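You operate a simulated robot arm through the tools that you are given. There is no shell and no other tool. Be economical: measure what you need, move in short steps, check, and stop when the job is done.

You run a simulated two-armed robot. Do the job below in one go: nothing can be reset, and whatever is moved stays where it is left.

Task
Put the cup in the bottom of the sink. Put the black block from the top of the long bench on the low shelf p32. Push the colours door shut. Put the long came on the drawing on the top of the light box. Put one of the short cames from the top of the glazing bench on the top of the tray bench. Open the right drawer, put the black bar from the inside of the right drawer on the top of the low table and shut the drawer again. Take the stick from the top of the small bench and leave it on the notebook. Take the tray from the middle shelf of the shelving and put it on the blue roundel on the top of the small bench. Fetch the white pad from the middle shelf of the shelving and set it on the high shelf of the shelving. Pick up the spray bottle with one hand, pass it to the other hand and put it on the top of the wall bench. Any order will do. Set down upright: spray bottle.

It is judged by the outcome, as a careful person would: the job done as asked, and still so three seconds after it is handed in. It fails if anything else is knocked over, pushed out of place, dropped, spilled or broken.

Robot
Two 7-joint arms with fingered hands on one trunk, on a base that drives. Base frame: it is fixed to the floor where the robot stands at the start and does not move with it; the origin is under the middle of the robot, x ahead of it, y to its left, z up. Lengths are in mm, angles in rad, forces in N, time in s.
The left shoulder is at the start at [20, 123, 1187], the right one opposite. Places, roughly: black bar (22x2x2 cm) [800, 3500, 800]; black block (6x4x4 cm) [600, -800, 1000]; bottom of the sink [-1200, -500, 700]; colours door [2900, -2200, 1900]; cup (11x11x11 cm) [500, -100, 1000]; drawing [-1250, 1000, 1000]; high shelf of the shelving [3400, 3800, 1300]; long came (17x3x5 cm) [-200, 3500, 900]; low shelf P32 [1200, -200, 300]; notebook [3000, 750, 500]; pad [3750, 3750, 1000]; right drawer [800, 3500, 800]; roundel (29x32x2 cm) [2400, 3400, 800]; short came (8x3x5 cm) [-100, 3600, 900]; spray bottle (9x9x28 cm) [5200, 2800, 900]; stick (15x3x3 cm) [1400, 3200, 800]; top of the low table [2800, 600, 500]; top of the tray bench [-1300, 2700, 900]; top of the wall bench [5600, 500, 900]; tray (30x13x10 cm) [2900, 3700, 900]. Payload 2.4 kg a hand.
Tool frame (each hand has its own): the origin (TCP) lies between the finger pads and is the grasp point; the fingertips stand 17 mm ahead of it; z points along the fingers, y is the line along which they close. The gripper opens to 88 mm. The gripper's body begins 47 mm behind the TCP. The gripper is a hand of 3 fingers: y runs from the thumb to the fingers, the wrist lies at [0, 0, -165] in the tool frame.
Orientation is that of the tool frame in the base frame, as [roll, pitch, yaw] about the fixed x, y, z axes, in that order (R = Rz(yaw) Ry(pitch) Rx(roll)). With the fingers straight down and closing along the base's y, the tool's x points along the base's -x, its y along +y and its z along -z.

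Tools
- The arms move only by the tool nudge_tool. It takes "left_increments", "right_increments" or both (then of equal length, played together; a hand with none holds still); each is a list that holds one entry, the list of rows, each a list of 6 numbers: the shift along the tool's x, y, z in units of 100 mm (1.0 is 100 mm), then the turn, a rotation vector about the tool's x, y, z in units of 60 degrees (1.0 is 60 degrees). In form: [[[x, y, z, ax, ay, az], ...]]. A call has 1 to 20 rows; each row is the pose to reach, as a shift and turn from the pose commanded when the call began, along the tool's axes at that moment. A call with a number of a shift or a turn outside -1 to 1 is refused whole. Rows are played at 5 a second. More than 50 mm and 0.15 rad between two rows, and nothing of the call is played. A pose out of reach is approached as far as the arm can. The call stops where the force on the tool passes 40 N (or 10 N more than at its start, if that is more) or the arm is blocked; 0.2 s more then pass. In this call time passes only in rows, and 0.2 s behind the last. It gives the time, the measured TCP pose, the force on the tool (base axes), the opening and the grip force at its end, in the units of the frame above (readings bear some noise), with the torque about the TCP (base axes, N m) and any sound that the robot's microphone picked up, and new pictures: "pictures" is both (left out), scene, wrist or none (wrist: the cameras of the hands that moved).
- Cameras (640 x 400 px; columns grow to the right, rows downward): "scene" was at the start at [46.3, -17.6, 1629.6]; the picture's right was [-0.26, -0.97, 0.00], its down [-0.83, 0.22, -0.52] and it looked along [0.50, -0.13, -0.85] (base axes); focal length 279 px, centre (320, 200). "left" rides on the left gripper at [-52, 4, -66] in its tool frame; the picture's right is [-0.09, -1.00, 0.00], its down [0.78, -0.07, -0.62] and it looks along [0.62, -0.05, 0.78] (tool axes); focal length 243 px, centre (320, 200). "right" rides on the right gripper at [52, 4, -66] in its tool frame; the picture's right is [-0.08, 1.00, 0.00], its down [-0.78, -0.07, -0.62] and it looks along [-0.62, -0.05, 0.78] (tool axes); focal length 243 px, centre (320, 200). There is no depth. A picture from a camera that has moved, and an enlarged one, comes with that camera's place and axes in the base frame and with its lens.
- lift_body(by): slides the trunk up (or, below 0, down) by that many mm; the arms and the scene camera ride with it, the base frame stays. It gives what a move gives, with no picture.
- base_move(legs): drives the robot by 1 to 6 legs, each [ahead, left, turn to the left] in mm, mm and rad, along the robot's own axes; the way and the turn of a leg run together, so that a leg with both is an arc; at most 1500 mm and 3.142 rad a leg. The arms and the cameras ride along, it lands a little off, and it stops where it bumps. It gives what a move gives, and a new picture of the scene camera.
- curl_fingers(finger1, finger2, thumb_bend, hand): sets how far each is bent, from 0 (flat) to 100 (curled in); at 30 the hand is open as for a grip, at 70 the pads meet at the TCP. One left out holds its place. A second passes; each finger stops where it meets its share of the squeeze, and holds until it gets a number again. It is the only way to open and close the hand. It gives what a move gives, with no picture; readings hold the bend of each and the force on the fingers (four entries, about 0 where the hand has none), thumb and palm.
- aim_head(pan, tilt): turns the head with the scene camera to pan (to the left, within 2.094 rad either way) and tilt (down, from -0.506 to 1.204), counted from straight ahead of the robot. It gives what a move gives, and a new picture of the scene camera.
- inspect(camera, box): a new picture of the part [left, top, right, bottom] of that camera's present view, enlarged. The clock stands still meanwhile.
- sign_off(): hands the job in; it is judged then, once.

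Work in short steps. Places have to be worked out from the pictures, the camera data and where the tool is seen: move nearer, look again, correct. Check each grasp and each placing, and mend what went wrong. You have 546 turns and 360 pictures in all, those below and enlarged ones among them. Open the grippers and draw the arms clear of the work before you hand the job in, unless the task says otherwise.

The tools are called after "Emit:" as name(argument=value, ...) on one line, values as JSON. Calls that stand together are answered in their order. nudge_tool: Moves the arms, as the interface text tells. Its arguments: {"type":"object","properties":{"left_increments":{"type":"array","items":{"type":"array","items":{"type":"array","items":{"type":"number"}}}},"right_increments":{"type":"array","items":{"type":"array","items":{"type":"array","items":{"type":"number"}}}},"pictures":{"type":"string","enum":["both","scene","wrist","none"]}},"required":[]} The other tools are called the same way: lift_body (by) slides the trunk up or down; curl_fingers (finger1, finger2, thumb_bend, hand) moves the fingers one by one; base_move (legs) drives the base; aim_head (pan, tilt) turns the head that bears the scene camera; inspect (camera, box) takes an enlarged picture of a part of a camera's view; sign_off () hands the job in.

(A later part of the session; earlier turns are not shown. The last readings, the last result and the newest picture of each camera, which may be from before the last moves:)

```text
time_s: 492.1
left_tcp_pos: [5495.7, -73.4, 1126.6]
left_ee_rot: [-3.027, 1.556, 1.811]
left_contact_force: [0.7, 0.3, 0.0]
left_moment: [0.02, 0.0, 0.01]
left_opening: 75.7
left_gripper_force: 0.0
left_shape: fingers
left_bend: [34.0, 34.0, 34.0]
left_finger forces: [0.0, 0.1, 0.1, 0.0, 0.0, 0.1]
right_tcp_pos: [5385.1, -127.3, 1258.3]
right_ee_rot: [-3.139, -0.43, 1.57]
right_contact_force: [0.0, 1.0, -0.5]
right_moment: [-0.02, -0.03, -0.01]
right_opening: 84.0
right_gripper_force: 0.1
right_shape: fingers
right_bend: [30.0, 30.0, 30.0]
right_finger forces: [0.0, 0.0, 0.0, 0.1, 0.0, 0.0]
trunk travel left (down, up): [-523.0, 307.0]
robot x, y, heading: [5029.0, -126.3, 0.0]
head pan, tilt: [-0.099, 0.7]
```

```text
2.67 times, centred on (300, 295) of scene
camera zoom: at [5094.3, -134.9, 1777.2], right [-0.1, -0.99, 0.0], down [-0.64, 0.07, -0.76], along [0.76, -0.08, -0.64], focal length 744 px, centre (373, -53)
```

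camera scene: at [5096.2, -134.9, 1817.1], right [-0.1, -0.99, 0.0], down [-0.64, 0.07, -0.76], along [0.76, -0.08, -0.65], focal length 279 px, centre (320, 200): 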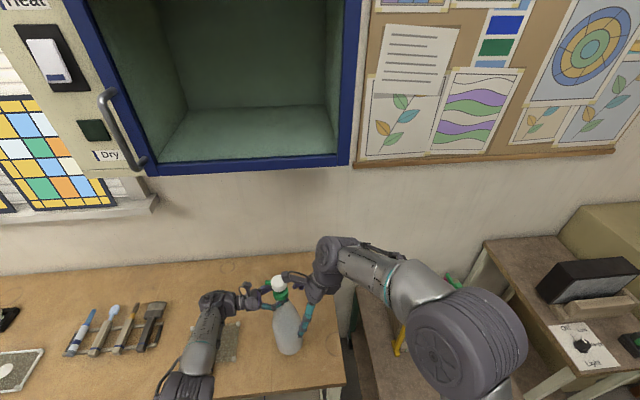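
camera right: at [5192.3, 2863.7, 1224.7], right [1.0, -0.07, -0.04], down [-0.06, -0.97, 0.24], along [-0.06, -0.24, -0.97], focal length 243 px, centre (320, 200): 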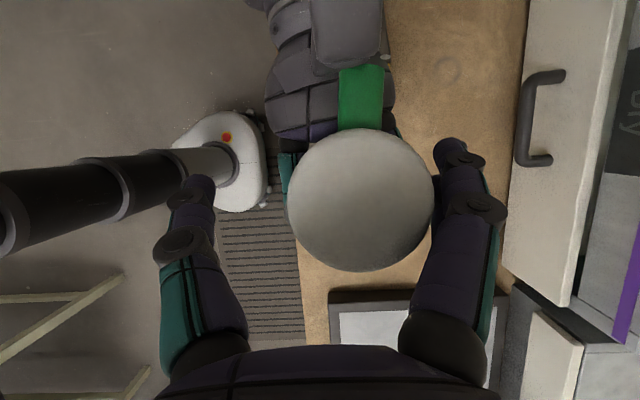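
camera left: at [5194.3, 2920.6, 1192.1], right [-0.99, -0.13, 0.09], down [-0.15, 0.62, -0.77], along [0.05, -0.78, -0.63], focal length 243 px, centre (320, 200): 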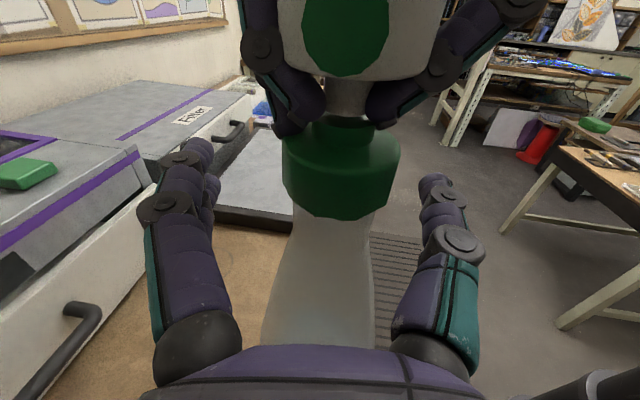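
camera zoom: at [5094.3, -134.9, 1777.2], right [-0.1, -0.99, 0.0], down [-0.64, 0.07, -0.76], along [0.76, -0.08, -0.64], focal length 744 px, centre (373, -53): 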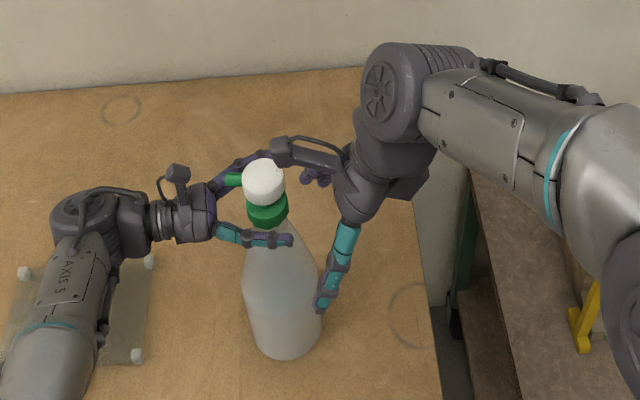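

The perspective check shows it upright (head and cap both at x≈5480). The left hand is off-centre round it, so I shift 14 mm first, then withdraw straight back.

Emit:
nudge_tool(left_increments=[[[0, -0.07, 0, 0, 0, 0], [0, -0.14, 0, 0, 0, 0], [0, -0.1, -0.25, 0, 0, 0], [0, -0.06, -0.5, 0, 0, 0], [0, 0, -0.9, 0, 0, 0]]], pictures="both")

```text
time_s: 493.3
left_tcp_pos: [5480.3, 17.1, 1131.6]
left_ee_rot: [-3.038, 1.555, 1.805]
left_contact_force: [-0.4, 0.8, 0.2]
left_moment: [0.02, -0.01, 0.03]
left_opening: 75.7
left_gripper_force: 0.1
left_shape: fingers
left_bend: [34.0, 34.0, 34.0]
left_finger forces: [0.0, 0.0, 0.0, 0.0, 0.0, 0.0]
left hand out of reach, approached as far as the arm can: row 1, 2, 3, 4, 5
right_tcp_pos: [5383.9, -126.3, 1260.3]
right_ee_rot: [-3.14, -0.432, 1.571]
right_contact_force: [-0.6, 0.7, -0.3]
right_moment: [0.0, 0.03, -0.01]
right_opening: 84.3
right_gripper_force: 0.1
right_shape: fingers
right_bend: [30.0, 30.0, 30.0]
right_finger forces: [0.1, 0.0, 0.0, 0.0, 0.0, 0.0]
trunk travel left (down, up): [-523.0, 307.0]
robot x, y, heading: [5031.6, -128.4, 0.0]
head pan, tilt: [-0.099, 0.7]
camera scene: at [5093.9, -133.7, 1777.2], right [-0.1, -0.99, 0.0], down [-0.64, 0.06, -0.76], along [0.76, -0.08, -0.64], focal length 279 px, centre (320, 200)
camera left: at [5475.9, 82.7, 1184.2], right [-0.99, -0.13, 0.09], down [-0.15, 0.62, -0.77], along [0.05, -0.77, -0.63], focal length 243 px, centre (320, 200)
```

scene: 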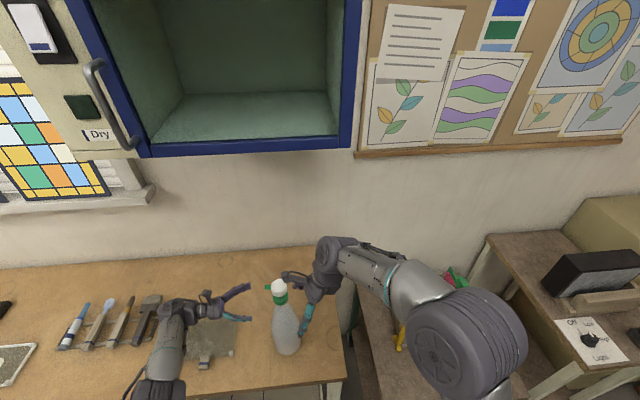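
left: 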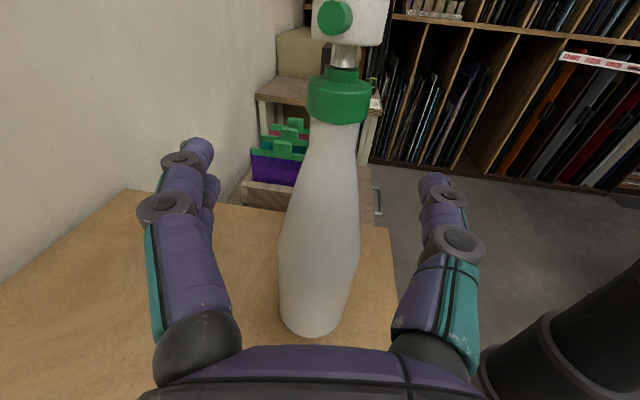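

The spray bottle stands upright on the wall bench. I back off and look round for the colours door.

Emit:
base_move(legs=[[-520, 0, 0]])

Emit:
aim_head(pan=-1.75, tilt=0.2)

```text
time_s: 496.3
left_tcp_pos: [4954.8, 17.5, 1131.1]
left_ee_rot: [-3.058, 1.554, 1.782]
left_contact_force: [0.8, -0.9, -0.8]
left_moment: [0.01, -0.01, -0.01]
left_opening: 75.1
left_gripper_force: 0.0
left_shape: fingers
left_bend: [34.0, 34.0, 34.0]
left_finger forces: [0.0, 0.0, 0.0, 0.0, 0.0, 0.1]
right_tcp_pos: [4859.5, -125.7, 1258.0]
right_ee_rot: [-3.14, -0.431, 1.569]
right_contact_force: [-0.2, -0.1, 0.1]
right_moment: [-0.01, 0.04, 0.0]
right_opening: 84.1
right_gripper_force: 0.0
right_shape: fingers
right_bend: [30.0, 30.0, 30.0]
right_finger forces: [0.0, 0.1, 0.0, 0.0, 0.1, 0.1]
trunk travel left (down, up): [-523.0, 307.0]
robot x, y, heading: [4503.6, -124.1, -0.002]
head pan, tilt: [-0.099, 0.7]
camera scene: at [4568.2, -133.2, 1777.3], right [-0.1, -0.99, 0.0], down [-0.64, 0.07, -0.77], along [0.76, -0.08, -0.64], focal length 279 px, centre (320, 200)
```

scene: 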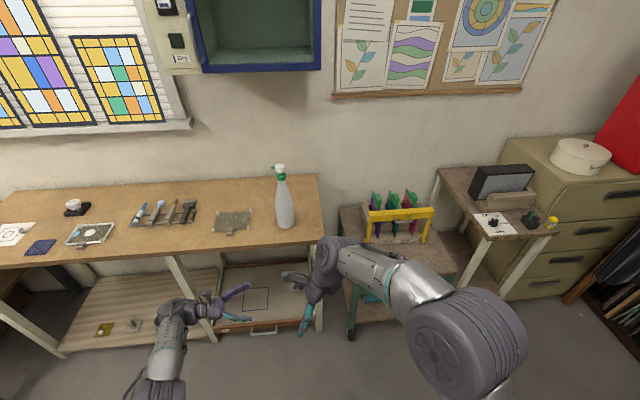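

```text
time_s: 498.0
left_tcp_pos: [4955.2, 17.0, 1131.3]
left_ee_rot: [-3.025, 1.555, 1.814]
left_contact_force: [-0.3, 0.0, -0.2]
left_moment: [0.04, 0.03, -0.01]
left_opening: 75.6
left_gripper_force: 0.2
left_shape: fingers
left_bend: [34.0, 34.0, 34.0]
left_finger forces: [0.0, 0.0, 0.0, 0.0, 0.0, 0.0]
right_tcp_pos: [4859.8, -125.8, 1258.2]
right_ee_rot: [-3.14, -0.432, 1.568]
right_contact_force: [0.6, 0.8, 0.2]
right_moment: [-0.01, 0.01, 0.0]
right_opening: 84.4
right_gripper_force: 0.1
right_shape: fingers
right_bend: [30.0, 30.0, 30.0]
right_finger forces: [0.1, 0.1, 0.0, 0.1, 0.1, 0.0]
trunk travel left (down, up): [-523.0, 307.0]
robot x, y, heading: [4502.2, -124.2, -0.002]
head pan, tilt: [-1.751, 0.201]
camera scene: at [4467.5, -216.1, 1822.6], right [-0.98, 0.18, 0.0], down [0.04, 0.2, -0.98], along [-0.18, -0.96, -0.2], focal length 279 px, centre (320, 200)
```

scene: 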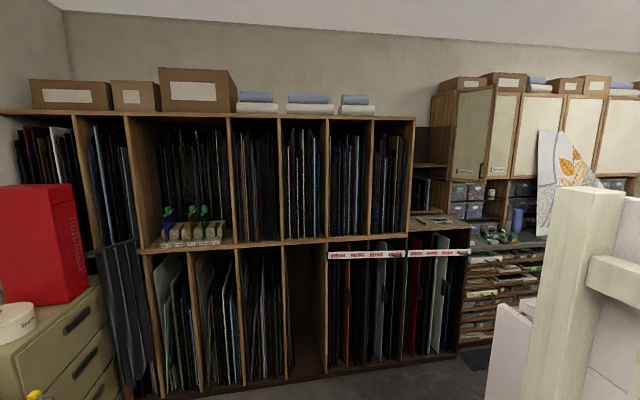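

I turn to face -y and drive toward the glass racks to view the cabinet doors.

Emit:
base_move(legs=[[0, 0, -1.571], [800, 0, 0]])

Emit:
aim_head(pan=-0.6, tilt=0.25)

```text
time_s: 506.1
left_tcp_pos: [4640.5, -1378.1, 1130.9]
left_ee_rot: [-3.003, 1.553, 0.263]
left_contact_force: [-0.3, 0.4, -0.8]
left_moment: [0.01, 0.0, -0.02]
left_opening: 75.8
left_gripper_force: 0.0
left_shape: fingers
left_bend: [34.0, 34.0, 34.0]
left_finger forces: [0.1, 0.1, 0.1, 0.1, 0.0, 0.0]
right_tcp_pos: [4497.6, -1282.1, 1257.8]
right_ee_rot: [-3.137, -0.431, -0.005]
right_contact_force: [0.3, -0.4, 0.8]
right_moment: [0.0, 0.02, 0.03]
right_opening: 84.2
right_gripper_force: 0.0
right_shape: fingers
right_bend: [30.0, 30.0, 30.0]
right_finger forces: [0.0, 0.0, 0.0, 0.0, 0.0, 0.0]
trunk travel left (down, up): [-523.0, 307.0]
robot x, y, heading: [4497.1, -926.8, -1.576]
head pan, tilt: [-1.751, 0.201]
camera scene: at [4408.2, -889.8, 1822.7], right [0.18, 0.98, 0.0], down [0.2, -0.04, -0.98], along [-0.96, 0.18, -0.2], focal length 279 px, centre (320, 200)
```

scene: 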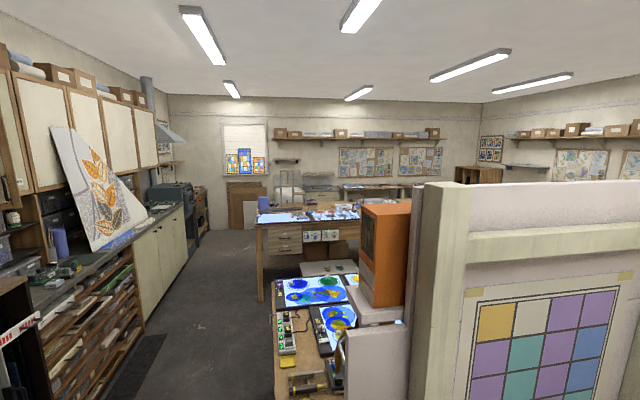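

```text
time_s: 507.5
left_tcp_pos: [4640.1, -1377.1, 1131.4]
left_ee_rot: [-3.025, 1.555, 0.244]
left_contact_force: [0.2, -0.7, -0.8]
left_moment: [0.02, -0.01, -0.01]
left_opening: 75.3
left_gripper_force: 0.1
left_shape: fingers
left_bend: [34.0, 34.0, 34.0]
left_finger forces: [0.0, 0.0, 0.0, 0.0, 0.0, 0.0]
right_tcp_pos: [4496.9, -1281.7, 1257.4]
right_ee_rot: [-3.14, -0.432, -0.005]
right_contact_force: [-0.4, -0.4, 0.8]
right_moment: [0.01, 0.01, -0.01]
right_opening: 84.4
right_gripper_force: 0.0
right_shape: fingers
right_bend: [30.0, 30.0, 30.0]
right_finger forces: [0.1, 0.1, 0.0, 0.0, 0.0, 0.0]
trunk travel left (down, up): [-523.0, 307.0]
robot x, y, heading: [4503.1, -924.8, -1.576]
head pan, tilt: [-0.6, 0.25]
camera scene: at [4446.5, -983.1, 1818.1], right [-0.82, 0.57, 0.0], down [0.14, 0.2, -0.97], along [-0.55, -0.8, -0.25], focal length 279 px, centre (320, 200)
```

scene: 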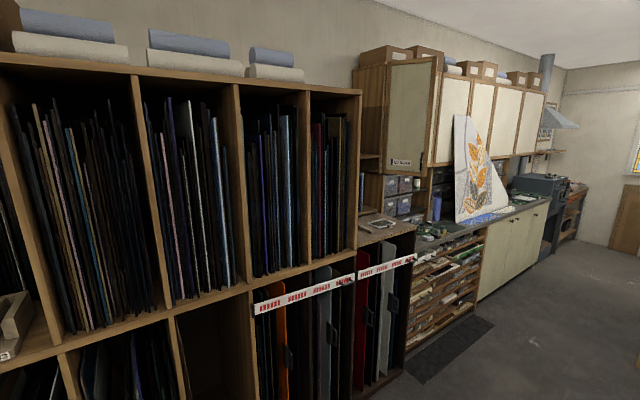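

The colours door hangs a little open (hinge at its +x side, free edge sticking out). I move to the corridor in front of it and look again.

Emit:
base_move(legs=[[450, 0, 0.005], [0, -1300, 0]])

Emit:
aim_head(pan=-0.2, tilt=-0.1)

```text
time_s: 516.4
left_tcp_pos: [3327.8, -1819.7, 1131.3]
left_ee_rot: [-3.027, 1.554, 0.236]
left_contact_force: [-0.7, 0.7, -0.4]
left_moment: [-0.03, 0.02, -0.01]
left_opening: 75.4
left_gripper_force: 0.0
left_shape: fingers
left_bend: [34.0, 34.0, 34.0]
left_finger forces: [0.0, 0.1, 0.1, 0.0, 0.0, 0.0]
right_tcp_pos: [3184.8, -1724.3, 1259.7]
right_ee_rot: [-3.14, -0.431, -0.005]
right_contact_force: [-0.4, -0.5, 0.3]
right_moment: [0.03, -0.01, -0.01]
right_opening: 84.3
right_gripper_force: 0.1
right_shape: fingers
right_bend: [30.0, 30.0, 30.0]
right_finger forces: [0.0, 0.0, 0.0, 0.0, 0.1, 0.0]
trunk travel left (down, up): [-523.0, 307.0]
robot x, y, heading: [3184.3, -1365.2, -1.58]
head pan, tilt: [-0.6, 0.25]
camera scene: at [3134.0, -1426.1, 1818.1], right [-0.82, 0.57, 0.0], down [0.14, 0.2, -0.97], along [-0.55, -0.8, -0.25], focal length 279 px, centre (320, 200)
```

scene: 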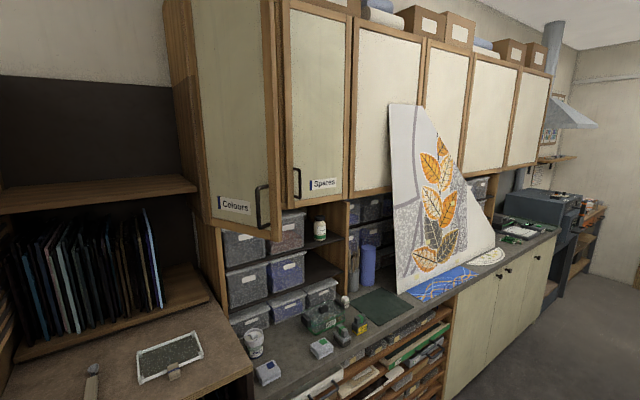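

```text
time_s: 517.2
left_tcp_pos: [3329.5, -1819.7, 1130.9]
left_ee_rot: [-3.021, 1.555, 0.248]
left_contact_force: [0.4, 0.7, 0.6]
left_moment: [-0.02, -0.02, -0.01]
left_opening: 75.5
left_gripper_force: 0.0
left_shape: fingers
left_bend: [34.0, 34.0, 34.0]
left_finger forces: [0.0, 0.0, 0.0, 0.0, 0.1, 0.0]
right_tcp_pos: [3185.2, -1724.3, 1259.2]
right_ee_rot: [-3.14, -0.432, -0.003]
right_contact_force: [-0.3, 0.0, -0.2]
right_moment: [0.01, 0.0, 0.0]
right_opening: 84.1
right_gripper_force: 0.1
right_shape: fingers
right_bend: [30.0, 30.0, 30.0]
right_finger forces: [0.0, 0.1, 0.0, 0.0, 0.1, 0.0]
trunk travel left (down, up): [-523.0, 307.0]
robot x, y, heading: [3186.9, -1371.6, -1.576]
head pan, tilt: [-0.201, -0.099]
camera scene: at [3169.7, -1434.6, 1849.8], right [-0.98, 0.21, 0.0], down [-0.02, -0.1, -1.0], along [-0.2, -0.97, 0.1], focal length 279 px, centre (320, 200)
```

scene: 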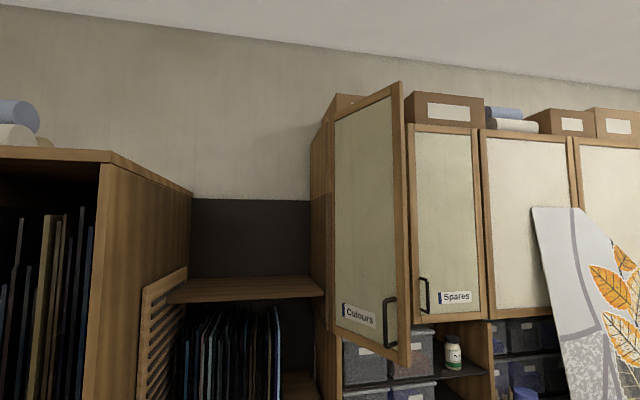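

The door: hinge at about (2966, -2238), free edge near (2863, -2014), z from 1555 up. The left hand already points to -x, which suits pushing. I make a fist, raise the trunk and the hand to z≈1630.

Emit:
curl_fingers(hand="left", finger1=92, finger2=92, thumb_bend=90)

Emit:
lift_body(by=300)

Emit:
nudge_tool(left_increments=[[[-0.33, 0, 0, 0, 0, 0], [-0.66, 0, 0, 0, 0, 0], [-1, 0, 0, 0, 0, 0]]], pictures="none")

Emit:
nudge_tool(left_increments=[[[-0.33, 0, 0, 0, 0, 0], [-0.66, 0, 0, 0, 0, 0], [-1, 0, 0, 0, 0, 0]]], pictures="none")

Emit:
base_move(legs=[[0, -300, 0.005], [230, 0, 0]])

```text
time_s: 518.2
left_tcp_pos: [3327.8, -1819.7, 1130.8]
left_ee_rot: [-3.025, 1.555, 0.243]
left_contact_force: [-0.9, -0.6, 0.0]
left_moment: [-0.02, 0.01, 0.0]
left_opening: 0.0
left_gripper_force: 0.2
left_shape: fingers
left_bend: [87.0, 87.0, 87.0]
left_finger forces: [0.0, 0.0, 0.0, 0.0, 0.0, 0.0]
right_tcp_pos: [3186.4, -1723.1, 1259.0]
right_ee_rot: [-3.139, -0.431, -0.003]
right_contact_force: [-0.6, 0.5, -0.5]
right_moment: [-0.04, 0.03, 0.01]
right_opening: 84.3
right_gripper_force: 0.1
right_shape: fingers
right_bend: [30.0, 30.0, 30.0]
right_finger forces: [0.0, 0.0, 0.1, 0.0, 0.0, 0.1]
trunk travel left (down, up): [-523.0, 307.0]
robot x, y, heading: [3186.5, -1366.9, -1.575]
head pan, tilt: [-0.201, -0.099]
```

```text
time_s: 521.2
left_tcp_pos: [3327.8, -1820.3, 1430.2]
left_ee_rot: [-3.022, 1.555, 0.244]
left_contact_force: [-0.2, 0.4, 0.5]
left_moment: [0.01, -0.01, 0.03]
left_opening: 0.3
left_gripper_force: 0.0
left_shape: fingers
left_bend: [87.0, 87.0, 87.0]
left_finger forces: [0.1, 0.0, 0.0, 0.0, 0.1, 0.0]
right_tcp_pos: [3185.4, -1724.4, 1559.1]
right_ee_rot: [-3.141, -0.43, -0.006]
right_contact_force: [-0.4, -0.3, -0.2]
right_moment: [0.0, 0.01, -0.01]
right_opening: 84.2
right_gripper_force: 0.1
right_shape: fingers
right_bend: [30.0, 30.0, 30.0]
right_finger forces: [0.0, 0.0, 0.1, 0.0, 0.0, 0.0]
trunk travel left (down, up): [-823.0, 7.0]
robot x, y, heading: [3189.1, -1367.3, -1.577]
head pan, tilt: [-0.201, -0.099]
```

```text
time_s: 522.0
left_tcp_pos: [3333.7, -1848.1, 1526.0]
left_ee_rot: [-3.009, 1.555, 0.258]
left_contact_force: [-0.2, 0.3, -0.7]
left_moment: [-0.04, 0.02, -0.03]
left_opening: 0.0
left_gripper_force: 0.0
left_shape: fingers
left_bend: [87.0, 87.0, 87.0]
left_finger forces: [0.0, 0.1, 0.1, 0.0, 0.1, 0.0]
left hand out of reach, approached as far as the arm can: row 1, 2, 3
right_tcp_pos: [3185.9, -1723.6, 1557.8]
right_ee_rot: [-3.14, -0.432, -0.002]
right_contact_force: [0.8, 0.0, 0.2]
right_moment: [0.02, 0.03, 0.02]
right_opening: 84.2
right_gripper_force: 0.0
right_shape: fingers
right_bend: [30.0, 30.0, 30.0]
right_finger forces: [0.0, 0.0, 0.1, 0.0, 0.1, 0.0]
trunk travel left (down, up): [-823.0, 7.0]
robot x, y, heading: [3187.9, -1365.5, -1.575]
head pan, tilt: [-0.201, -0.099]
```

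```text
time_s: 522.8
left_tcp_pos: [3330.8, -1845.5, 1627.7]
left_ee_rot: [3.058, 1.554, 0.041]
left_contact_force: [-0.6, 1.4, -0.3]
left_moment: [0.04, 0.0, 0.02]
left_opening: 0.1
left_gripper_force: 0.1
left_shape: fingers
left_bend: [87.0, 87.0, 87.0]
left_finger forces: [0.0, 0.1, 0.1, 0.0, 0.0, 0.0]
left hand out of reach, approached as far as the arm can: row 1, 2
right_tcp_pos: [3184.9, -1724.5, 1559.2]
right_ee_rot: [-3.14, -0.431, -0.003]
right_contact_force: [0.7, 0.5, 0.1]
right_moment: [0.01, 0.02, 0.01]
right_opening: 84.1
right_gripper_force: 0.1
right_shape: fingers
right_bend: [30.0, 30.0, 30.0]
right_finger forces: [0.1, 0.0, 0.0, 0.0, 0.0, 0.0]
trunk travel left (down, up): [-823.0, 7.0]
robot x, y, heading: [3187.3, -1369.5, -1.574]
head pan, tilt: [-0.201, -0.099]
```

```text
time_s: 526.2
left_tcp_pos: [3036.3, -2074.7, 1626.3]
left_ee_rot: [-3.055, 1.556, 0.219]
left_contact_force: [-0.4, -0.1, -0.6]
left_moment: [0.01, 0.01, -0.02]
left_opening: 0.0
left_gripper_force: 0.0
left_shape: fingers
left_bend: [87.0, 87.0, 87.0]
left_finger forces: [0.0, 0.0, 0.0, 0.0, 0.0, 0.0]
right_tcp_pos: [2887.4, -1955.9, 1558.3]
right_ee_rot: [-3.14, -0.431, 0.006]
right_contact_force: [0.2, -0.2, 0.8]
right_moment: [0.01, 0.02, 0.02]
right_opening: 84.3
right_gripper_force: 0.1
right_shape: fingers
right_bend: [30.0, 30.0, 30.0]
right_finger forces: [0.0, 0.1, 0.0, 0.0, 0.0, 0.0]
trunk travel left (down, up): [-823.0, 7.0]
robot x, y, heading: [2888.0, -1597.2, -1.567]
head pan, tilt: [-0.201, -0.099]
camera scene: at [2870.1, -1665.9, 2149.9], right [-0.98, 0.2, 0.0], down [-0.02, -0.1, -0.99], along [-0.2, -0.98, 0.1], focal length 279 px, centre (320, 200)
```

scene: 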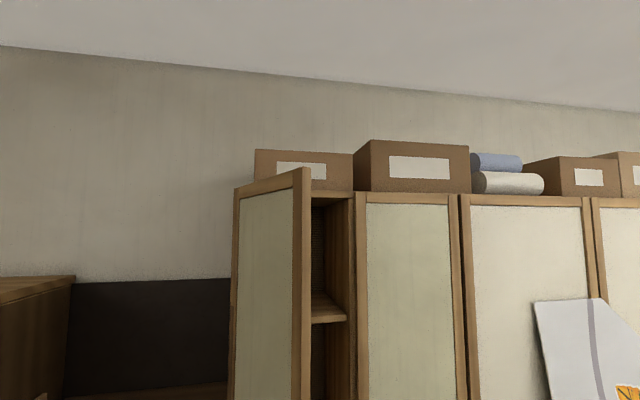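

I pull the right hand back from the door, and look down at the left fist and the door.

Emit:
nudge_tool(right_increments=[[[0, -0.33, 0, 0, 0, 0], [0, -0.66, 0, 0, 0, 0], [0, -1.0, 0, 0, 0, 0]]], pictures="none")

Emit:
aim_head(pan=0.0, tilt=0.7)

```text
time_s: 527.0
left_tcp_pos: [3037.2, -2075.4, 1626.8]
left_ee_rot: [-3.043, 1.556, 0.234]
left_contact_force: [0.9, -1.0, -0.5]
left_moment: [0.01, -0.03, 0.01]
left_opening: 0.1
left_gripper_force: 0.1
left_shape: fingers
left_bend: [87.0, 87.0, 87.0]
left_finger forces: [0.0, 0.0, 0.1, 0.0, 0.0, 0.1]
right_tcp_pos: [2887.9, -1856.5, 1558.3]
right_ee_rot: [-3.139, -0.431, 0.006]
right_contact_force: [0.6, -0.6, -0.6]
right_moment: [-0.03, -0.02, -0.01]
right_opening: 84.2
right_gripper_force: 0.2
right_shape: fingers
right_bend: [30.0, 30.0, 30.0]
right_finger forces: [0.0, 0.0, 0.0, 0.0, 0.0, 0.0]
trunk travel left (down, up): [-823.0, 7.0]
robot x, y, heading: [2889.0, -1602.9, -1.57]
head pan, tilt: [-0.201, -0.099]
```

```text
time_s: 528.2
left_tcp_pos: [3036.4, -2075.6, 1625.6]
left_ee_rot: [-3.038, 1.556, 0.237]
left_contact_force: [-0.2, 0.9, -0.3]
left_moment: [-0.02, -0.02, 0.02]
left_opening: 0.0
left_gripper_force: 0.1
left_shape: fingers
left_bend: [87.0, 87.0, 87.0]
left_finger forces: [0.0, 0.0, 0.0, 0.1, 0.0, 0.0]
right_tcp_pos: [2887.1, -1856.6, 1559.8]
right_ee_rot: [-3.14, -0.43, 0.004]
right_contact_force: [-0.4, -0.9, 0.6]
right_moment: [0.0, 0.0, 0.01]
right_opening: 84.0
right_gripper_force: 0.0
right_shape: fingers
right_bend: [30.0, 30.0, 30.0]
right_finger forces: [0.1, 0.0, 0.0, 0.0, 0.0, 0.0]
trunk travel left (down, up): [-823.0, 7.0]
robot x, y, heading: [2886.6, -1600.1, -1.57]
head pan, tilt: [0.0, 0.7]
camera scene: at [2887.8, -1666.0, 2077.3], right [-1.0, 0.0, 0.0], down [0.0, 0.64, -0.77], along [0.0, -0.77, -0.64], focal length 279 px, centre (320, 200)
```

scene: 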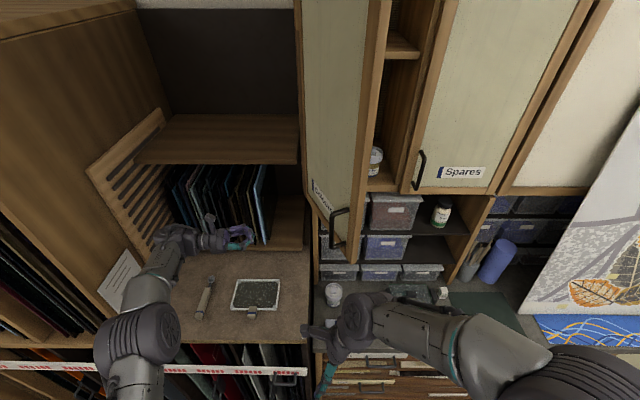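

Triangulating again: hinge (2925, -2418), free edge (2796, -2141), bottom z≈1492. I turn the left fist to point forward, so it can sweep the door sideways and then press it shut.

Emit:
nudge_tool(left_increments=[[[0, 0, 0, -0.12, 0, 0], [0, 0, 0, -0.24, 0, 0], [0, 0, 0, -0.36, 0, 0], [0, 0, 0, -0.48, 0, 0], [0, 0, 0, -0.6, 0, 0], [0, 0, 0, -0.7, 0, 0]]], pictures="none")

Emit:
nudge_tool(left_increments=[[[0, 0, 0, -0.12, 0, 0], [0, 0, 0, -0.24, 0, 0], [0, 0, 0, -0.36, 0, 0], [0, 0, 0, -0.48, 0, 0], [0, 0, 0, -0.6, 0, 0], [0, 0, 0, -0.67, 0, 0]]], pictures="scene")

```text
time_s: 529.6
left_tcp_pos: [3035.9, -2075.6, 1626.5]
left_ee_rot: [2.52, 1.553, 0.249]
left_contact_force: [-1.4, -0.5, -0.4]
left_moment: [-0.01, 0.02, -0.01]
left_opening: 0.1
left_gripper_force: 0.1
left_shape: fingers
left_bend: [87.0, 87.0, 87.0]
left_finger forces: [0.0, 0.0, 0.0, 0.0, 0.1, 0.0]
right_tcp_pos: [2885.9, -1858.0, 1559.7]
right_ee_rot: [-3.14, -0.43, 0.005]
right_contact_force: [-0.5, 0.1, -0.6]
right_moment: [-0.01, -0.02, 0.01]
right_opening: 84.4
right_gripper_force: 0.0
right_shape: fingers
right_bend: [30.0, 30.0, 30.0]
right_finger forces: [0.1, 0.0, 0.1, 0.0, 0.0, 0.0]
trunk travel left (down, up): [-823.0, 7.0]
robot x, y, heading: [2886.8, -1602.0, -1.569]
head pan, tilt: [0.0, 0.7]
```

```text
time_s: 531.0
left_tcp_pos: [3035.2, -2076.3, 1626.4]
left_ee_rot: [1.81, 1.554, 0.238]
left_contact_force: [-0.3, 0.1, -0.5]
left_moment: [0.0, 0.02, -0.02]
left_opening: 0.0
left_gripper_force: 0.1
left_shape: fingers
left_bend: [87.0, 87.0, 87.0]
left_finger forces: [0.0, 0.1, 0.0, 0.0, 0.1, 0.1]
right_tcp_pos: [2887.7, -1857.1, 1559.5]
right_ee_rot: [-3.138, -0.432, 0.005]
right_contact_force: [-0.2, -0.3, -0.2]
right_moment: [-0.02, 0.02, 0.01]
right_opening: 84.4
right_gripper_force: 0.1
right_shape: fingers
right_bend: [30.0, 30.0, 30.0]
right_finger forces: [0.0, 0.0, 0.0, 0.0, 0.0, 0.0]
trunk travel left (down, up): [-823.0, 7.0]
robot x, y, heading: [2883.7, -1597.9, -1.571]
head pan, tilt: [0.0, 0.7]
camera scene: at [2887.8, -1666.2, 2077.2], right [-1.0, 0.0, 0.0], down [0.0, 0.64, -0.76], along [0.0, -0.76, -0.64], focal length 279 px, centre (320, 200)
```

scene: 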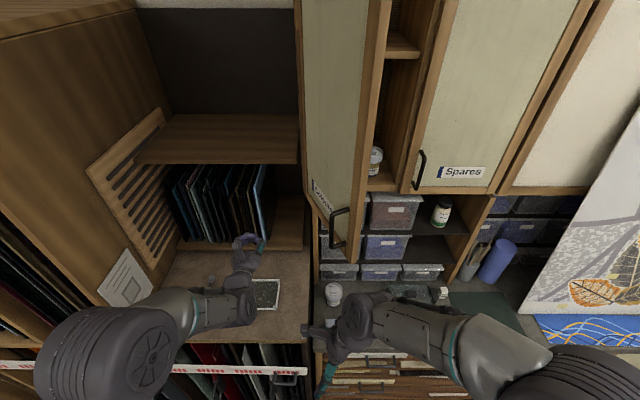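

I extend the fist 100 mm forward and then sweep right (toward -x) to bring the door round.

Emit:
nudge_tool(left_increments=[[[0, 0, 0.33, 0, 0, 0], [0, 0, 0.66, 0, 0, 0], [0, 0, 1.0, 0, 0, 0]]], pictures="none")

Emit:
base_move(legs=[[35, 0, 0], [0, -110, 0]])

```text
time_s: 531.8
left_tcp_pos: [3035.7, -2175.2, 1624.8]
left_ee_rot: [1.914, 1.553, 0.34]
left_contact_force: [0.3, -0.2, 0.3]
left_moment: [-0.02, 0.01, -0.02]
left_opening: 0.0
left_gripper_force: 0.0
left_shape: fingers
left_bend: [87.0, 87.0, 87.0]
left_finger forces: [0.0, 0.1, 0.0, 0.0, 0.1, 0.0]
right_tcp_pos: [2886.9, -1858.2, 1559.4]
right_ee_rot: [-3.139, -0.432, 0.005]
right_contact_force: [0.1, 1.3, -0.3]
right_moment: [0.01, 0.0, 0.01]
right_opening: 84.1
right_gripper_force: 0.1
right_shape: fingers
right_bend: [30.0, 30.0, 30.0]
right_finger forces: [0.1, 0.0, 0.0, 0.1, 0.0, 0.0]
trunk travel left (down, up): [-823.0, 7.0]
robot x, y, heading: [2887.3, -1598.8, -1.568]
head pan, tilt: [0.0, 0.7]
```

```text
time_s: 533.4
left_tcp_pos: [2939.1, -2215.8, 1621.6]
left_ee_rot: [2.318, 1.558, 0.743]
left_contact_force: [1.6, -0.8, 0.8]
left_moment: [0.01, 0.0, -0.03]
left_opening: 0.0
left_gripper_force: 0.0
left_shape: fingers
left_bend: [87.0, 87.0, 87.0]
left_finger forces: [0.1, 0.0, 0.0, 0.0, 0.0, 0.0]
right_tcp_pos: [2791.4, -1895.9, 1557.3]
right_ee_rot: [-3.137, -0.424, -0.002]
right_contact_force: [-0.5, -0.1, 0.4]
right_moment: [-0.02, 0.02, -0.01]
right_opening: 83.9
right_gripper_force: 0.1
right_shape: fingers
right_bend: [30.0, 30.0, 30.0]
right_finger forces: [0.0, 0.1, 0.0, 0.1, 0.0, 0.0]
trunk travel left (down, up): [-823.0, 7.0]
robot x, y, heading: [2780.5, -1637.0, -1.567]
head pan, tilt: [0.0, 0.7]
camera scene: at [2795.4, -1707.7, 2076.8], right [-1.0, 0.0, 0.01], down [-0.01, 0.65, -0.76], along [0.0, -0.76, -0.65], focal length 279 px, centre (320, 200)
```

scene: 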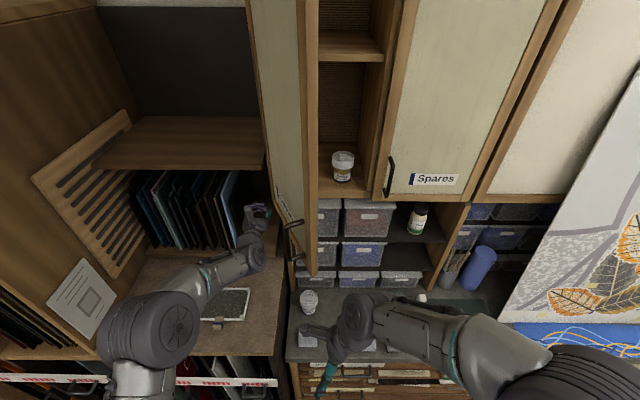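

Contact seems to have begun. I sweep a further 70 mm.

Emit:
base_move(legs=[[0, -70, 0]])

```text
time_s: 534.4
left_tcp_pos: [2861.6, -2210.2, 1626.2]
left_ee_rot: [1.883, 1.557, 0.309]
left_contact_force: [0.2, -0.2, 0.0]
left_moment: [0.0, -0.02, -0.01]
left_opening: 0.3
left_gripper_force: 0.0
left_shape: fingers
left_bend: [88.0, 88.0, 87.0]
left_finger forces: [0.0, 0.0, 0.0, 0.0, 0.0, 0.1]
right_tcp_pos: [2713.8, -1890.4, 1559.0]
right_ee_rot: [-3.137, -0.429, 0.004]
right_contact_force: [0.1, 0.9, 0.2]
right_moment: [-0.02, 0.01, 0.0]
right_opening: 84.1
right_gripper_force: 0.1
right_shape: fingers
right_bend: [30.0, 30.0, 30.0]
right_finger forces: [0.1, 0.0, 0.0, 0.0, 0.0, 0.0]
trunk travel left (down, up): [-823.0, 7.0]
robot x, y, heading: [2708.8, -1637.6, -1.568]
head pan, tilt: [0.0, 0.7]
camera scene: at [2715.5, -1700.4, 2077.2], right [-1.0, 0.0, 0.0], down [0.0, 0.64, -0.76], along [0.0, -0.76, -0.64], focal length 279 px, centre (320, 200)
```

scene: 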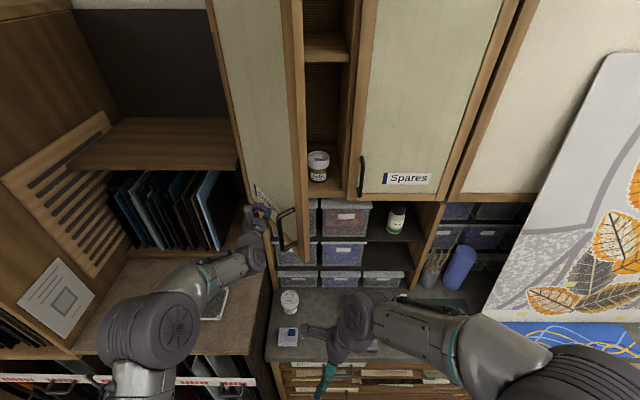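

The door is swinging. I follow its arc: forward 100 and right 90.

Emit:
base_move(legs=[[50, -60, 0], [70, -40, 0]])

```text
time_s: 536.1
left_tcp_pos: [2752.7, -2322.7, 1629.0]
left_ee_rot: [1.533, 1.553, -0.045]
left_contact_force: [-0.8, 0.4, 0.3]
left_moment: [-0.02, 0.02, 0.0]
left_opening: 1.4
left_gripper_force: 0.0
left_shape: fingers
left_bend: [89.0, 89.0, 87.0]
left_finger forces: [0.1, 0.0, 0.0, 0.0, 0.0, 0.0]
right_tcp_pos: [2606.2, -2003.2, 1560.8]
right_ee_rot: [3.139, -0.435, 0.006]
right_contact_force: [-0.2, 0.2, -1.1]
right_moment: [-0.01, -0.01, 0.04]
right_opening: 84.1
right_gripper_force: 0.0
right_shape: fingers
right_bend: [30.0, 30.0, 30.0]
right_finger forces: [0.1, 0.1, 0.0, 0.1, 0.0, 0.0]
trunk travel left (down, up): [-823.0, 7.0]
robot x, y, heading: [2614.4, -1755.9, -1.571]
head pan, tilt: [0.0, 0.7]
camera scene: at [2606.0, -1810.2, 2077.7], right [-1.0, 0.0, 0.0], down [0.0, 0.64, -0.77], along [0.0, -0.77, -0.64], focal length 279 px, centre (320, 200)
```

scene: 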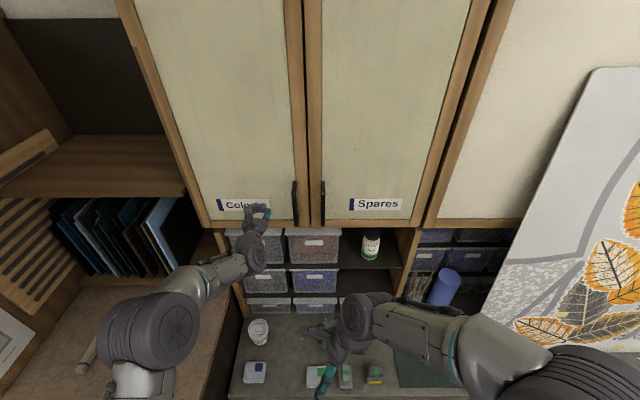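

The door looks nearly flush. I press gently until it meets its stop.

Emit:
nudge_tool(left_increments=[[[0, 0, 0.12, 0, 0, 0], [0, 0, 0.24, 0, 0, 0], [0, 0, 0.36, 0, 0, 0], [0, 0, 0.48, 0, 0, 0], [0, 0, 0.6, 0, 0, 0]]], pictures="none")

Emit:
inspect(camera="scene", box=[120, 0, 520, 250])

```text
time_s: 537.3
left_tcp_pos: [2760.6, -2371.6, 1626.6]
left_ee_rot: [1.87, 1.555, 0.3]
left_contact_force: [0.8, 34.1, 0.4]
left_moment: [-0.03, 0.0, 0.29]
left_opening: 3.7
left_gripper_force: 24.9
left_shape: fingers
left_bend: [92.0, 92.0, 94.0]
left_finger forces: [14.4, 13.9, 0.0, 0.0, 21.6, 0.0]
right_tcp_pos: [2613.6, -1998.5, 1560.2]
right_ee_rot: [3.136, -0.431, 0.007]
right_contact_force: [-0.3, -0.1, 0.5]
right_moment: [-0.02, -0.02, -0.03]
right_opening: 84.3
right_gripper_force: 0.0
right_shape: fingers
right_bend: [30.0, 30.0, 30.0]
right_finger forces: [0.1, 0.0, 0.1, 0.1, 0.1, 0.1]
trunk travel left (down, up): [-823.0, 7.0]
robot x, y, heading: [2610.1, -1754.3, -1.57]
head pan, tilt: [0.0, 0.7]
stopped in row 5 (left hand): the force on the tool passed its limit at 43 N (the readings are from after the stop); the commanded pose is now the measured one
```

```text
1.60 times, centred on (320, 125) of scene
camera zoom: at [2613.6, -1804.2, 2077.7], right [-1.0, 0.0, 0.0], down [0.0, 0.64, -0.77], along [0.0, -0.77, -0.64], focal length 446 px, centre (320, 320)
```

zoom: 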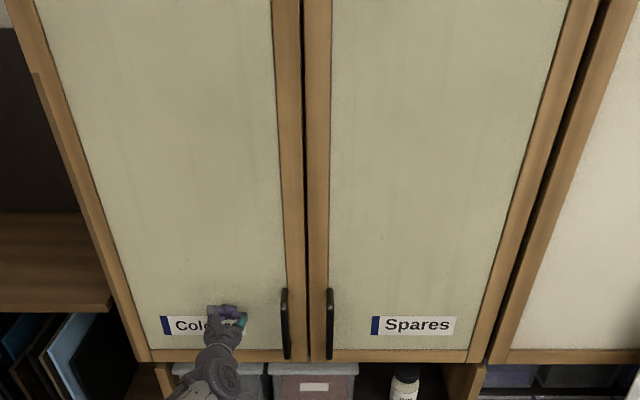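

The colours door is shut flush. I withdraw, back off and travel to the right end of the long bench for the black block.

Emit:
nudge_tool(left_increments=[[[0, 0, -0.4, 0, 0, 0], [0, 0, -0.8, 0, 0, 0]]], pictures="none")

Emit:
base_move(legs=[[-330, 0, 0], [0, -1000, 0]])

Emit:
lift_body(by=-380)

Emit:
aim_head(pan=-2.0, tilt=0.45)

```text
time_s: 537.9
left_tcp_pos: [2760.7, -2298.6, 1626.3]
left_ee_rot: [1.998, 1.555, 0.421]
left_contact_force: [0.1, 0.4, -0.3]
left_moment: [0.0, -0.02, 0.02]
left_opening: 2.9
left_gripper_force: 0.0
left_shape: fingers
left_bend: [90.0, 90.0, 89.0]
left_finger forces: [0.1, 0.0, 0.1, 0.0, 0.0, 0.0]
right_tcp_pos: [2612.4, -2005.7, 1559.5]
right_ee_rot: [3.139, -0.431, 0.003]
right_contact_force: [0.1, 0.4, 0.5]
right_moment: [-0.02, 0.01, 0.01]
right_opening: 84.3
right_gripper_force: 0.0
right_shape: fingers
right_bend: [30.0, 30.0, 30.0]
right_finger forces: [0.0, 0.0, 0.0, 0.0, 0.0, 0.1]
trunk travel left (down, up): [-823.0, 7.0]
robot x, y, heading: [2615.0, -1754.7, -1.574]
head pan, tilt: [0.0, 0.7]
```

```text
time_s: 544.8
left_tcp_pos: [1762.9, -1977.1, 1624.0]
left_ee_rot: [2.27, 1.551, 0.693]
left_contact_force: [1.1, -0.2, -0.1]
left_moment: [0.0, 0.0, 0.04]
left_opening: 2.9
left_gripper_force: 0.1
left_shape: fingers
left_bend: [90.0, 90.0, 89.0]
left_finger forces: [0.0, 0.0, 0.0, 0.1, 0.0, 0.0]
right_tcp_pos: [1616.6, -1682.4, 1558.1]
right_ee_rot: [-3.139, -0.431, -0.002]
right_contact_force: [0.3, 0.9, -0.2]
right_moment: [-0.04, -0.02, -0.06]
right_opening: 84.1
right_gripper_force: 0.0
right_shape: fingers
right_bend: [30.0, 30.0, 30.0]
right_finger forces: [0.1, 0.0, 0.1, 0.0, 0.0, 0.0]
trunk travel left (down, up): [-823.0, 7.0]
robot x, y, heading: [1616.4, -1426.8, -1.577]
head pan, tilt: [0.0, 0.7]
camera scene: at [1618.3, -1491.9, 2077.2], right [-1.0, 0.0, 0.0], down [0.0, 0.64, -0.76], along [0.0, -0.76, -0.64], focal length 279 px, centre (320, 200)
```

scene: 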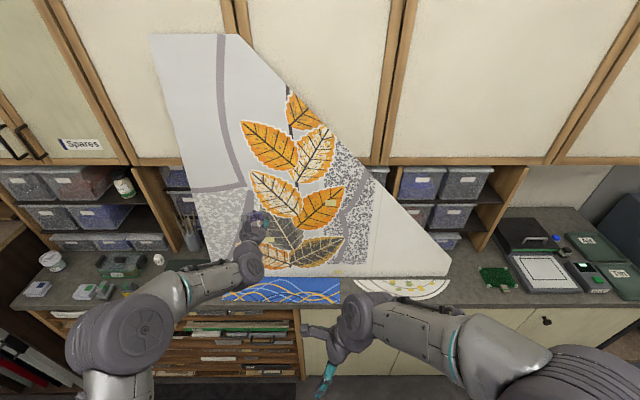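

```text
time_s: 548.5
left_tcp_pos: [1762.9, -1977.4, 1242.3]
left_ee_rot: [2.263, 1.551, 0.685]
left_contact_force: [-1.3, -0.3, 0.0]
left_moment: [-0.02, 0.02, -0.02]
left_opening: 3.0
left_gripper_force: 0.0
left_shape: fingers
left_bend: [90.0, 90.0, 89.0]
left_finger forces: [0.1, 0.0, 0.1, 0.0, 0.0, 0.0]
right_tcp_pos: [1616.0, -1682.7, 1178.4]
right_ee_rot: [-3.138, -0.431, -0.005]
right_contact_force: [-0.7, 0.5, 0.4]
right_moment: [-0.01, 0.01, 0.0]
right_opening: 84.1
right_gripper_force: 0.0
right_shape: fingers
right_bend: [30.0, 30.0, 30.0]
right_finger forces: [0.1, 0.1, 0.1, 0.1, 0.0, 0.0]
trunk travel left (down, up): [-443.0, 387.0]
robot x, y, heading: [1619.5, -1429.6, -1.579]
head pan, tilt: [0.0, 0.7]
```

```text
time_s: 550.4
left_tcp_pos: [1762.9, -1977.8, 1243.3]
left_ee_rot: [2.265, 1.552, 0.686]
left_contact_force: [-0.1, -0.1, -1.1]
left_moment: [0.05, 0.0, 0.03]
left_opening: 2.8
left_gripper_force: 0.0
left_shape: fingers
left_bend: [90.0, 90.0, 89.0]
left_finger forces: [0.1, 0.0, 0.0, 0.1, 0.0, 0.0]
right_tcp_pos: [1617.1, -1683.7, 1177.7]
right_ee_rot: [-3.138, -0.43, -0.001]
right_contact_force: [0.0, 0.2, 0.2]
right_moment: [-0.01, 0.0, -0.01]
right_opening: 84.1
right_gripper_force: 0.2
right_shape: fingers
right_bend: [30.0, 30.0, 30.0]
right_finger forces: [0.0, 0.0, 0.1, 0.0, 0.0, 0.0]
trunk travel left (down, up): [-443.0, 387.0]
robot x, y, heading: [1618.1, -1428.2, -1.577]
head pan, tilt: [-2.0, 0.45]
camera scene: at [1534.8, -1368.2, 1719.4], right [0.42, 0.91, 0.0], down [0.4, -0.18, -0.9], along [-0.82, 0.38, -0.44], focal length 279 px, centre (320, 200)
```

scene: 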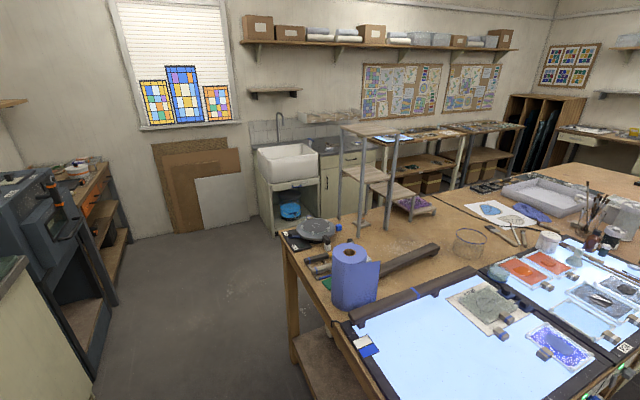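

I zoom on the bench's right end to find the black block.

Emit:
inspect(camera="scene", box=[270, 190, 450, 310])

```text
3.33 times, centred on (360, 250) of scene
camera zoom: at [1534.8, -1368.2, 1719.4], right [0.42, 0.91, 0.0], down [0.4, -0.18, -0.9], along [-0.82, 0.38, -0.44], focal length 930 px, centre (187, 33)
```

zoom: 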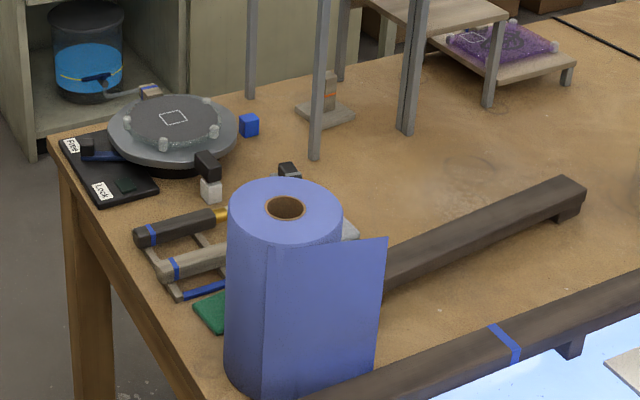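

The candidate is near (500–570, -755…-855). I retract the left hand, turn to face +y and strafe along to the bench's end.

Emit:
nudge_tool(left_increments=[[[0, 0, -0.33, 0, 0, 0], [0, 0, -0.66, 0, 0, 0], [0, 0, -1.0, 0, 0, 0]]], pictures="none")

Emit:
base_move(legs=[[0, 0, 1.571], [0, 0, 1.571], [0, 1000, 0]])

Emit:
aim_head(pan=0.0, tilt=0.7)

```text
time_s: 551.2
left_tcp_pos: [1763.4, -1875.9, 1244.7]
left_ee_rot: [2.235, 1.555, 0.656]
left_contact_force: [0.3, -0.1, 0.1]
left_moment: [0.02, 0.01, 0.01]
left_opening: 2.7
left_gripper_force: 0.0
left_shape: fingers
left_bend: [90.0, 90.0, 89.0]
left_finger forces: [0.1, 0.0, 0.1, 0.1, 0.0, 0.0]
right_tcp_pos: [1616.4, -1682.2, 1179.2]
right_ee_rot: [-3.141, -0.43, -0.002]
right_contact_force: [0.9, 0.3, 0.5]
right_moment: [0.0, -0.03, -0.01]
right_opening: 84.3
right_gripper_force: 0.1
right_shape: fingers
right_bend: [30.0, 30.0, 30.0]
right_finger forces: [0.0, 0.1, 0.0, 0.0, 0.1, 0.1]
trunk travel left (down, up): [-443.0, 387.0]
robot x, y, heading: [1617.7, -1424.5, -1.574]
head pan, tilt: [-2.0, 0.45]
```

```text
time_s: 564.1
left_tcp_pos: [463.8, -986.2, 1245.1]
left_ee_rot: [2.272, 1.551, -2.433]
left_contact_force: [1.2, 0.4, 1.0]
left_moment: [0.01, 0.0, -0.03]
left_opening: 3.0
left_gripper_force: 0.0
left_shape: fingers
left_bend: [90.0, 90.0, 89.0]
left_finger forces: [0.0, 0.1, 0.0, 0.1, 0.1, 0.0]
right_tcp_pos: [613.7, -1179.8, 1177.8]
right_ee_rot: [-3.141, -0.431, -3.127]
right_contact_force: [-0.1, 0.0, -0.4]
right_moment: [0.0, -0.04, 0.03]
right_opening: 84.0
right_gripper_force: 0.1
right_shape: fingers
right_bend: [30.0, 30.0, 30.0]
right_finger forces: [0.0, 0.1, 0.0, 0.0, 0.1, 0.0]
trunk travel left (down, up): [-443.0, 387.0]
robot x, y, heading: [618.6, -1439.2, 1.584]
head pan, tilt: [-2.0, 0.45]
camera scene: at [701.1, -1492.2, 1719.5], right [-0.41, -0.91, 0.0], down [-0.4, 0.18, -0.9], along [0.82, -0.37, -0.43], focal length 279 px, centre (320, 200)
```

scene: 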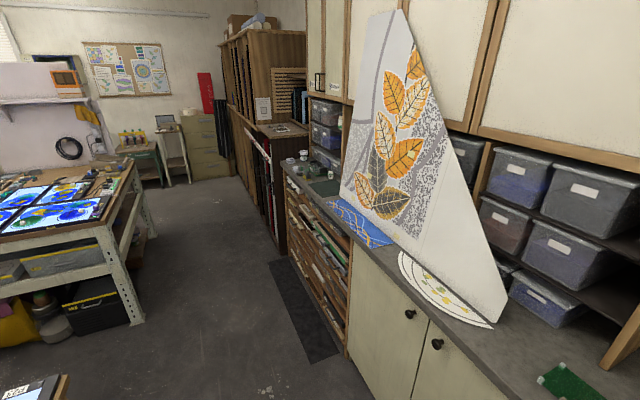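

```text
time_s: 566.0
left_tcp_pos: [465.7, -986.0, 1244.6]
left_ee_rot: [2.262, 1.551, -2.442]
left_contact_force: [0.4, -0.7, 0.3]
left_moment: [0.03, 0.01, -0.01]
left_opening: 3.2
left_gripper_force: 0.0
left_shape: fingers
left_bend: [90.0, 90.0, 89.0]
left_finger forces: [0.0, 0.1, 0.0, 0.1, 0.1, 0.0]
right_tcp_pos: [614.6, -1178.6, 1178.4]
right_ee_rot: [-3.138, -0.431, -3.129]
right_contact_force: [0.5, -0.3, 0.4]
right_moment: [0.03, 0.01, 0.01]
right_opening: 84.2
right_gripper_force: 0.0
right_shape: fingers
right_bend: [30.0, 30.0, 30.0]
right_finger forces: [0.0, 0.0, 0.0, 0.0, 0.1, 0.1]
trunk travel left (down, up): [-443.0, 387.0]
robot x, y, heading: [616.7, -1435.4, 1.579]
head pan, tilt: [0.0, 0.7]
camera scene: at [616.6, -1369.9, 1697.2], right [1.0, 0.01, 0.0], down [0.01, -0.64, -0.76], along [-0.01, 0.76, -0.64], focal length 279 px, centre (320, 200)
```

scene: 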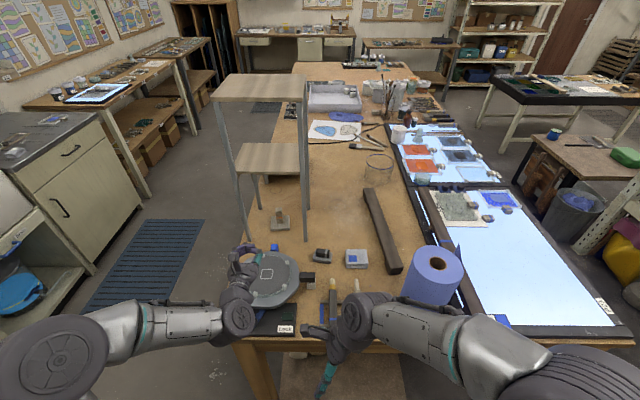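

Emit:
inspect(camera="scene", box=[230, 200, 420, 320])

```text
3.33 times, centred on (325, 260) of scene
camera zoom: at [616.6, -1369.9, 1697.2], right [1.0, 0.01, 0.0], down [0.01, -0.64, -0.76], along [-0.01, 0.76, -0.64], focal length 930 px, centre (303, 0)
```

zoom: 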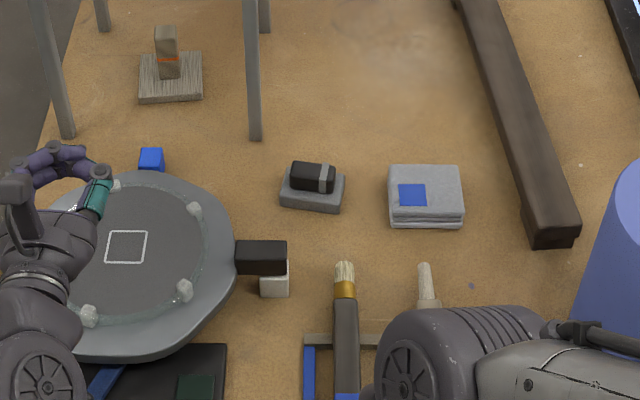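

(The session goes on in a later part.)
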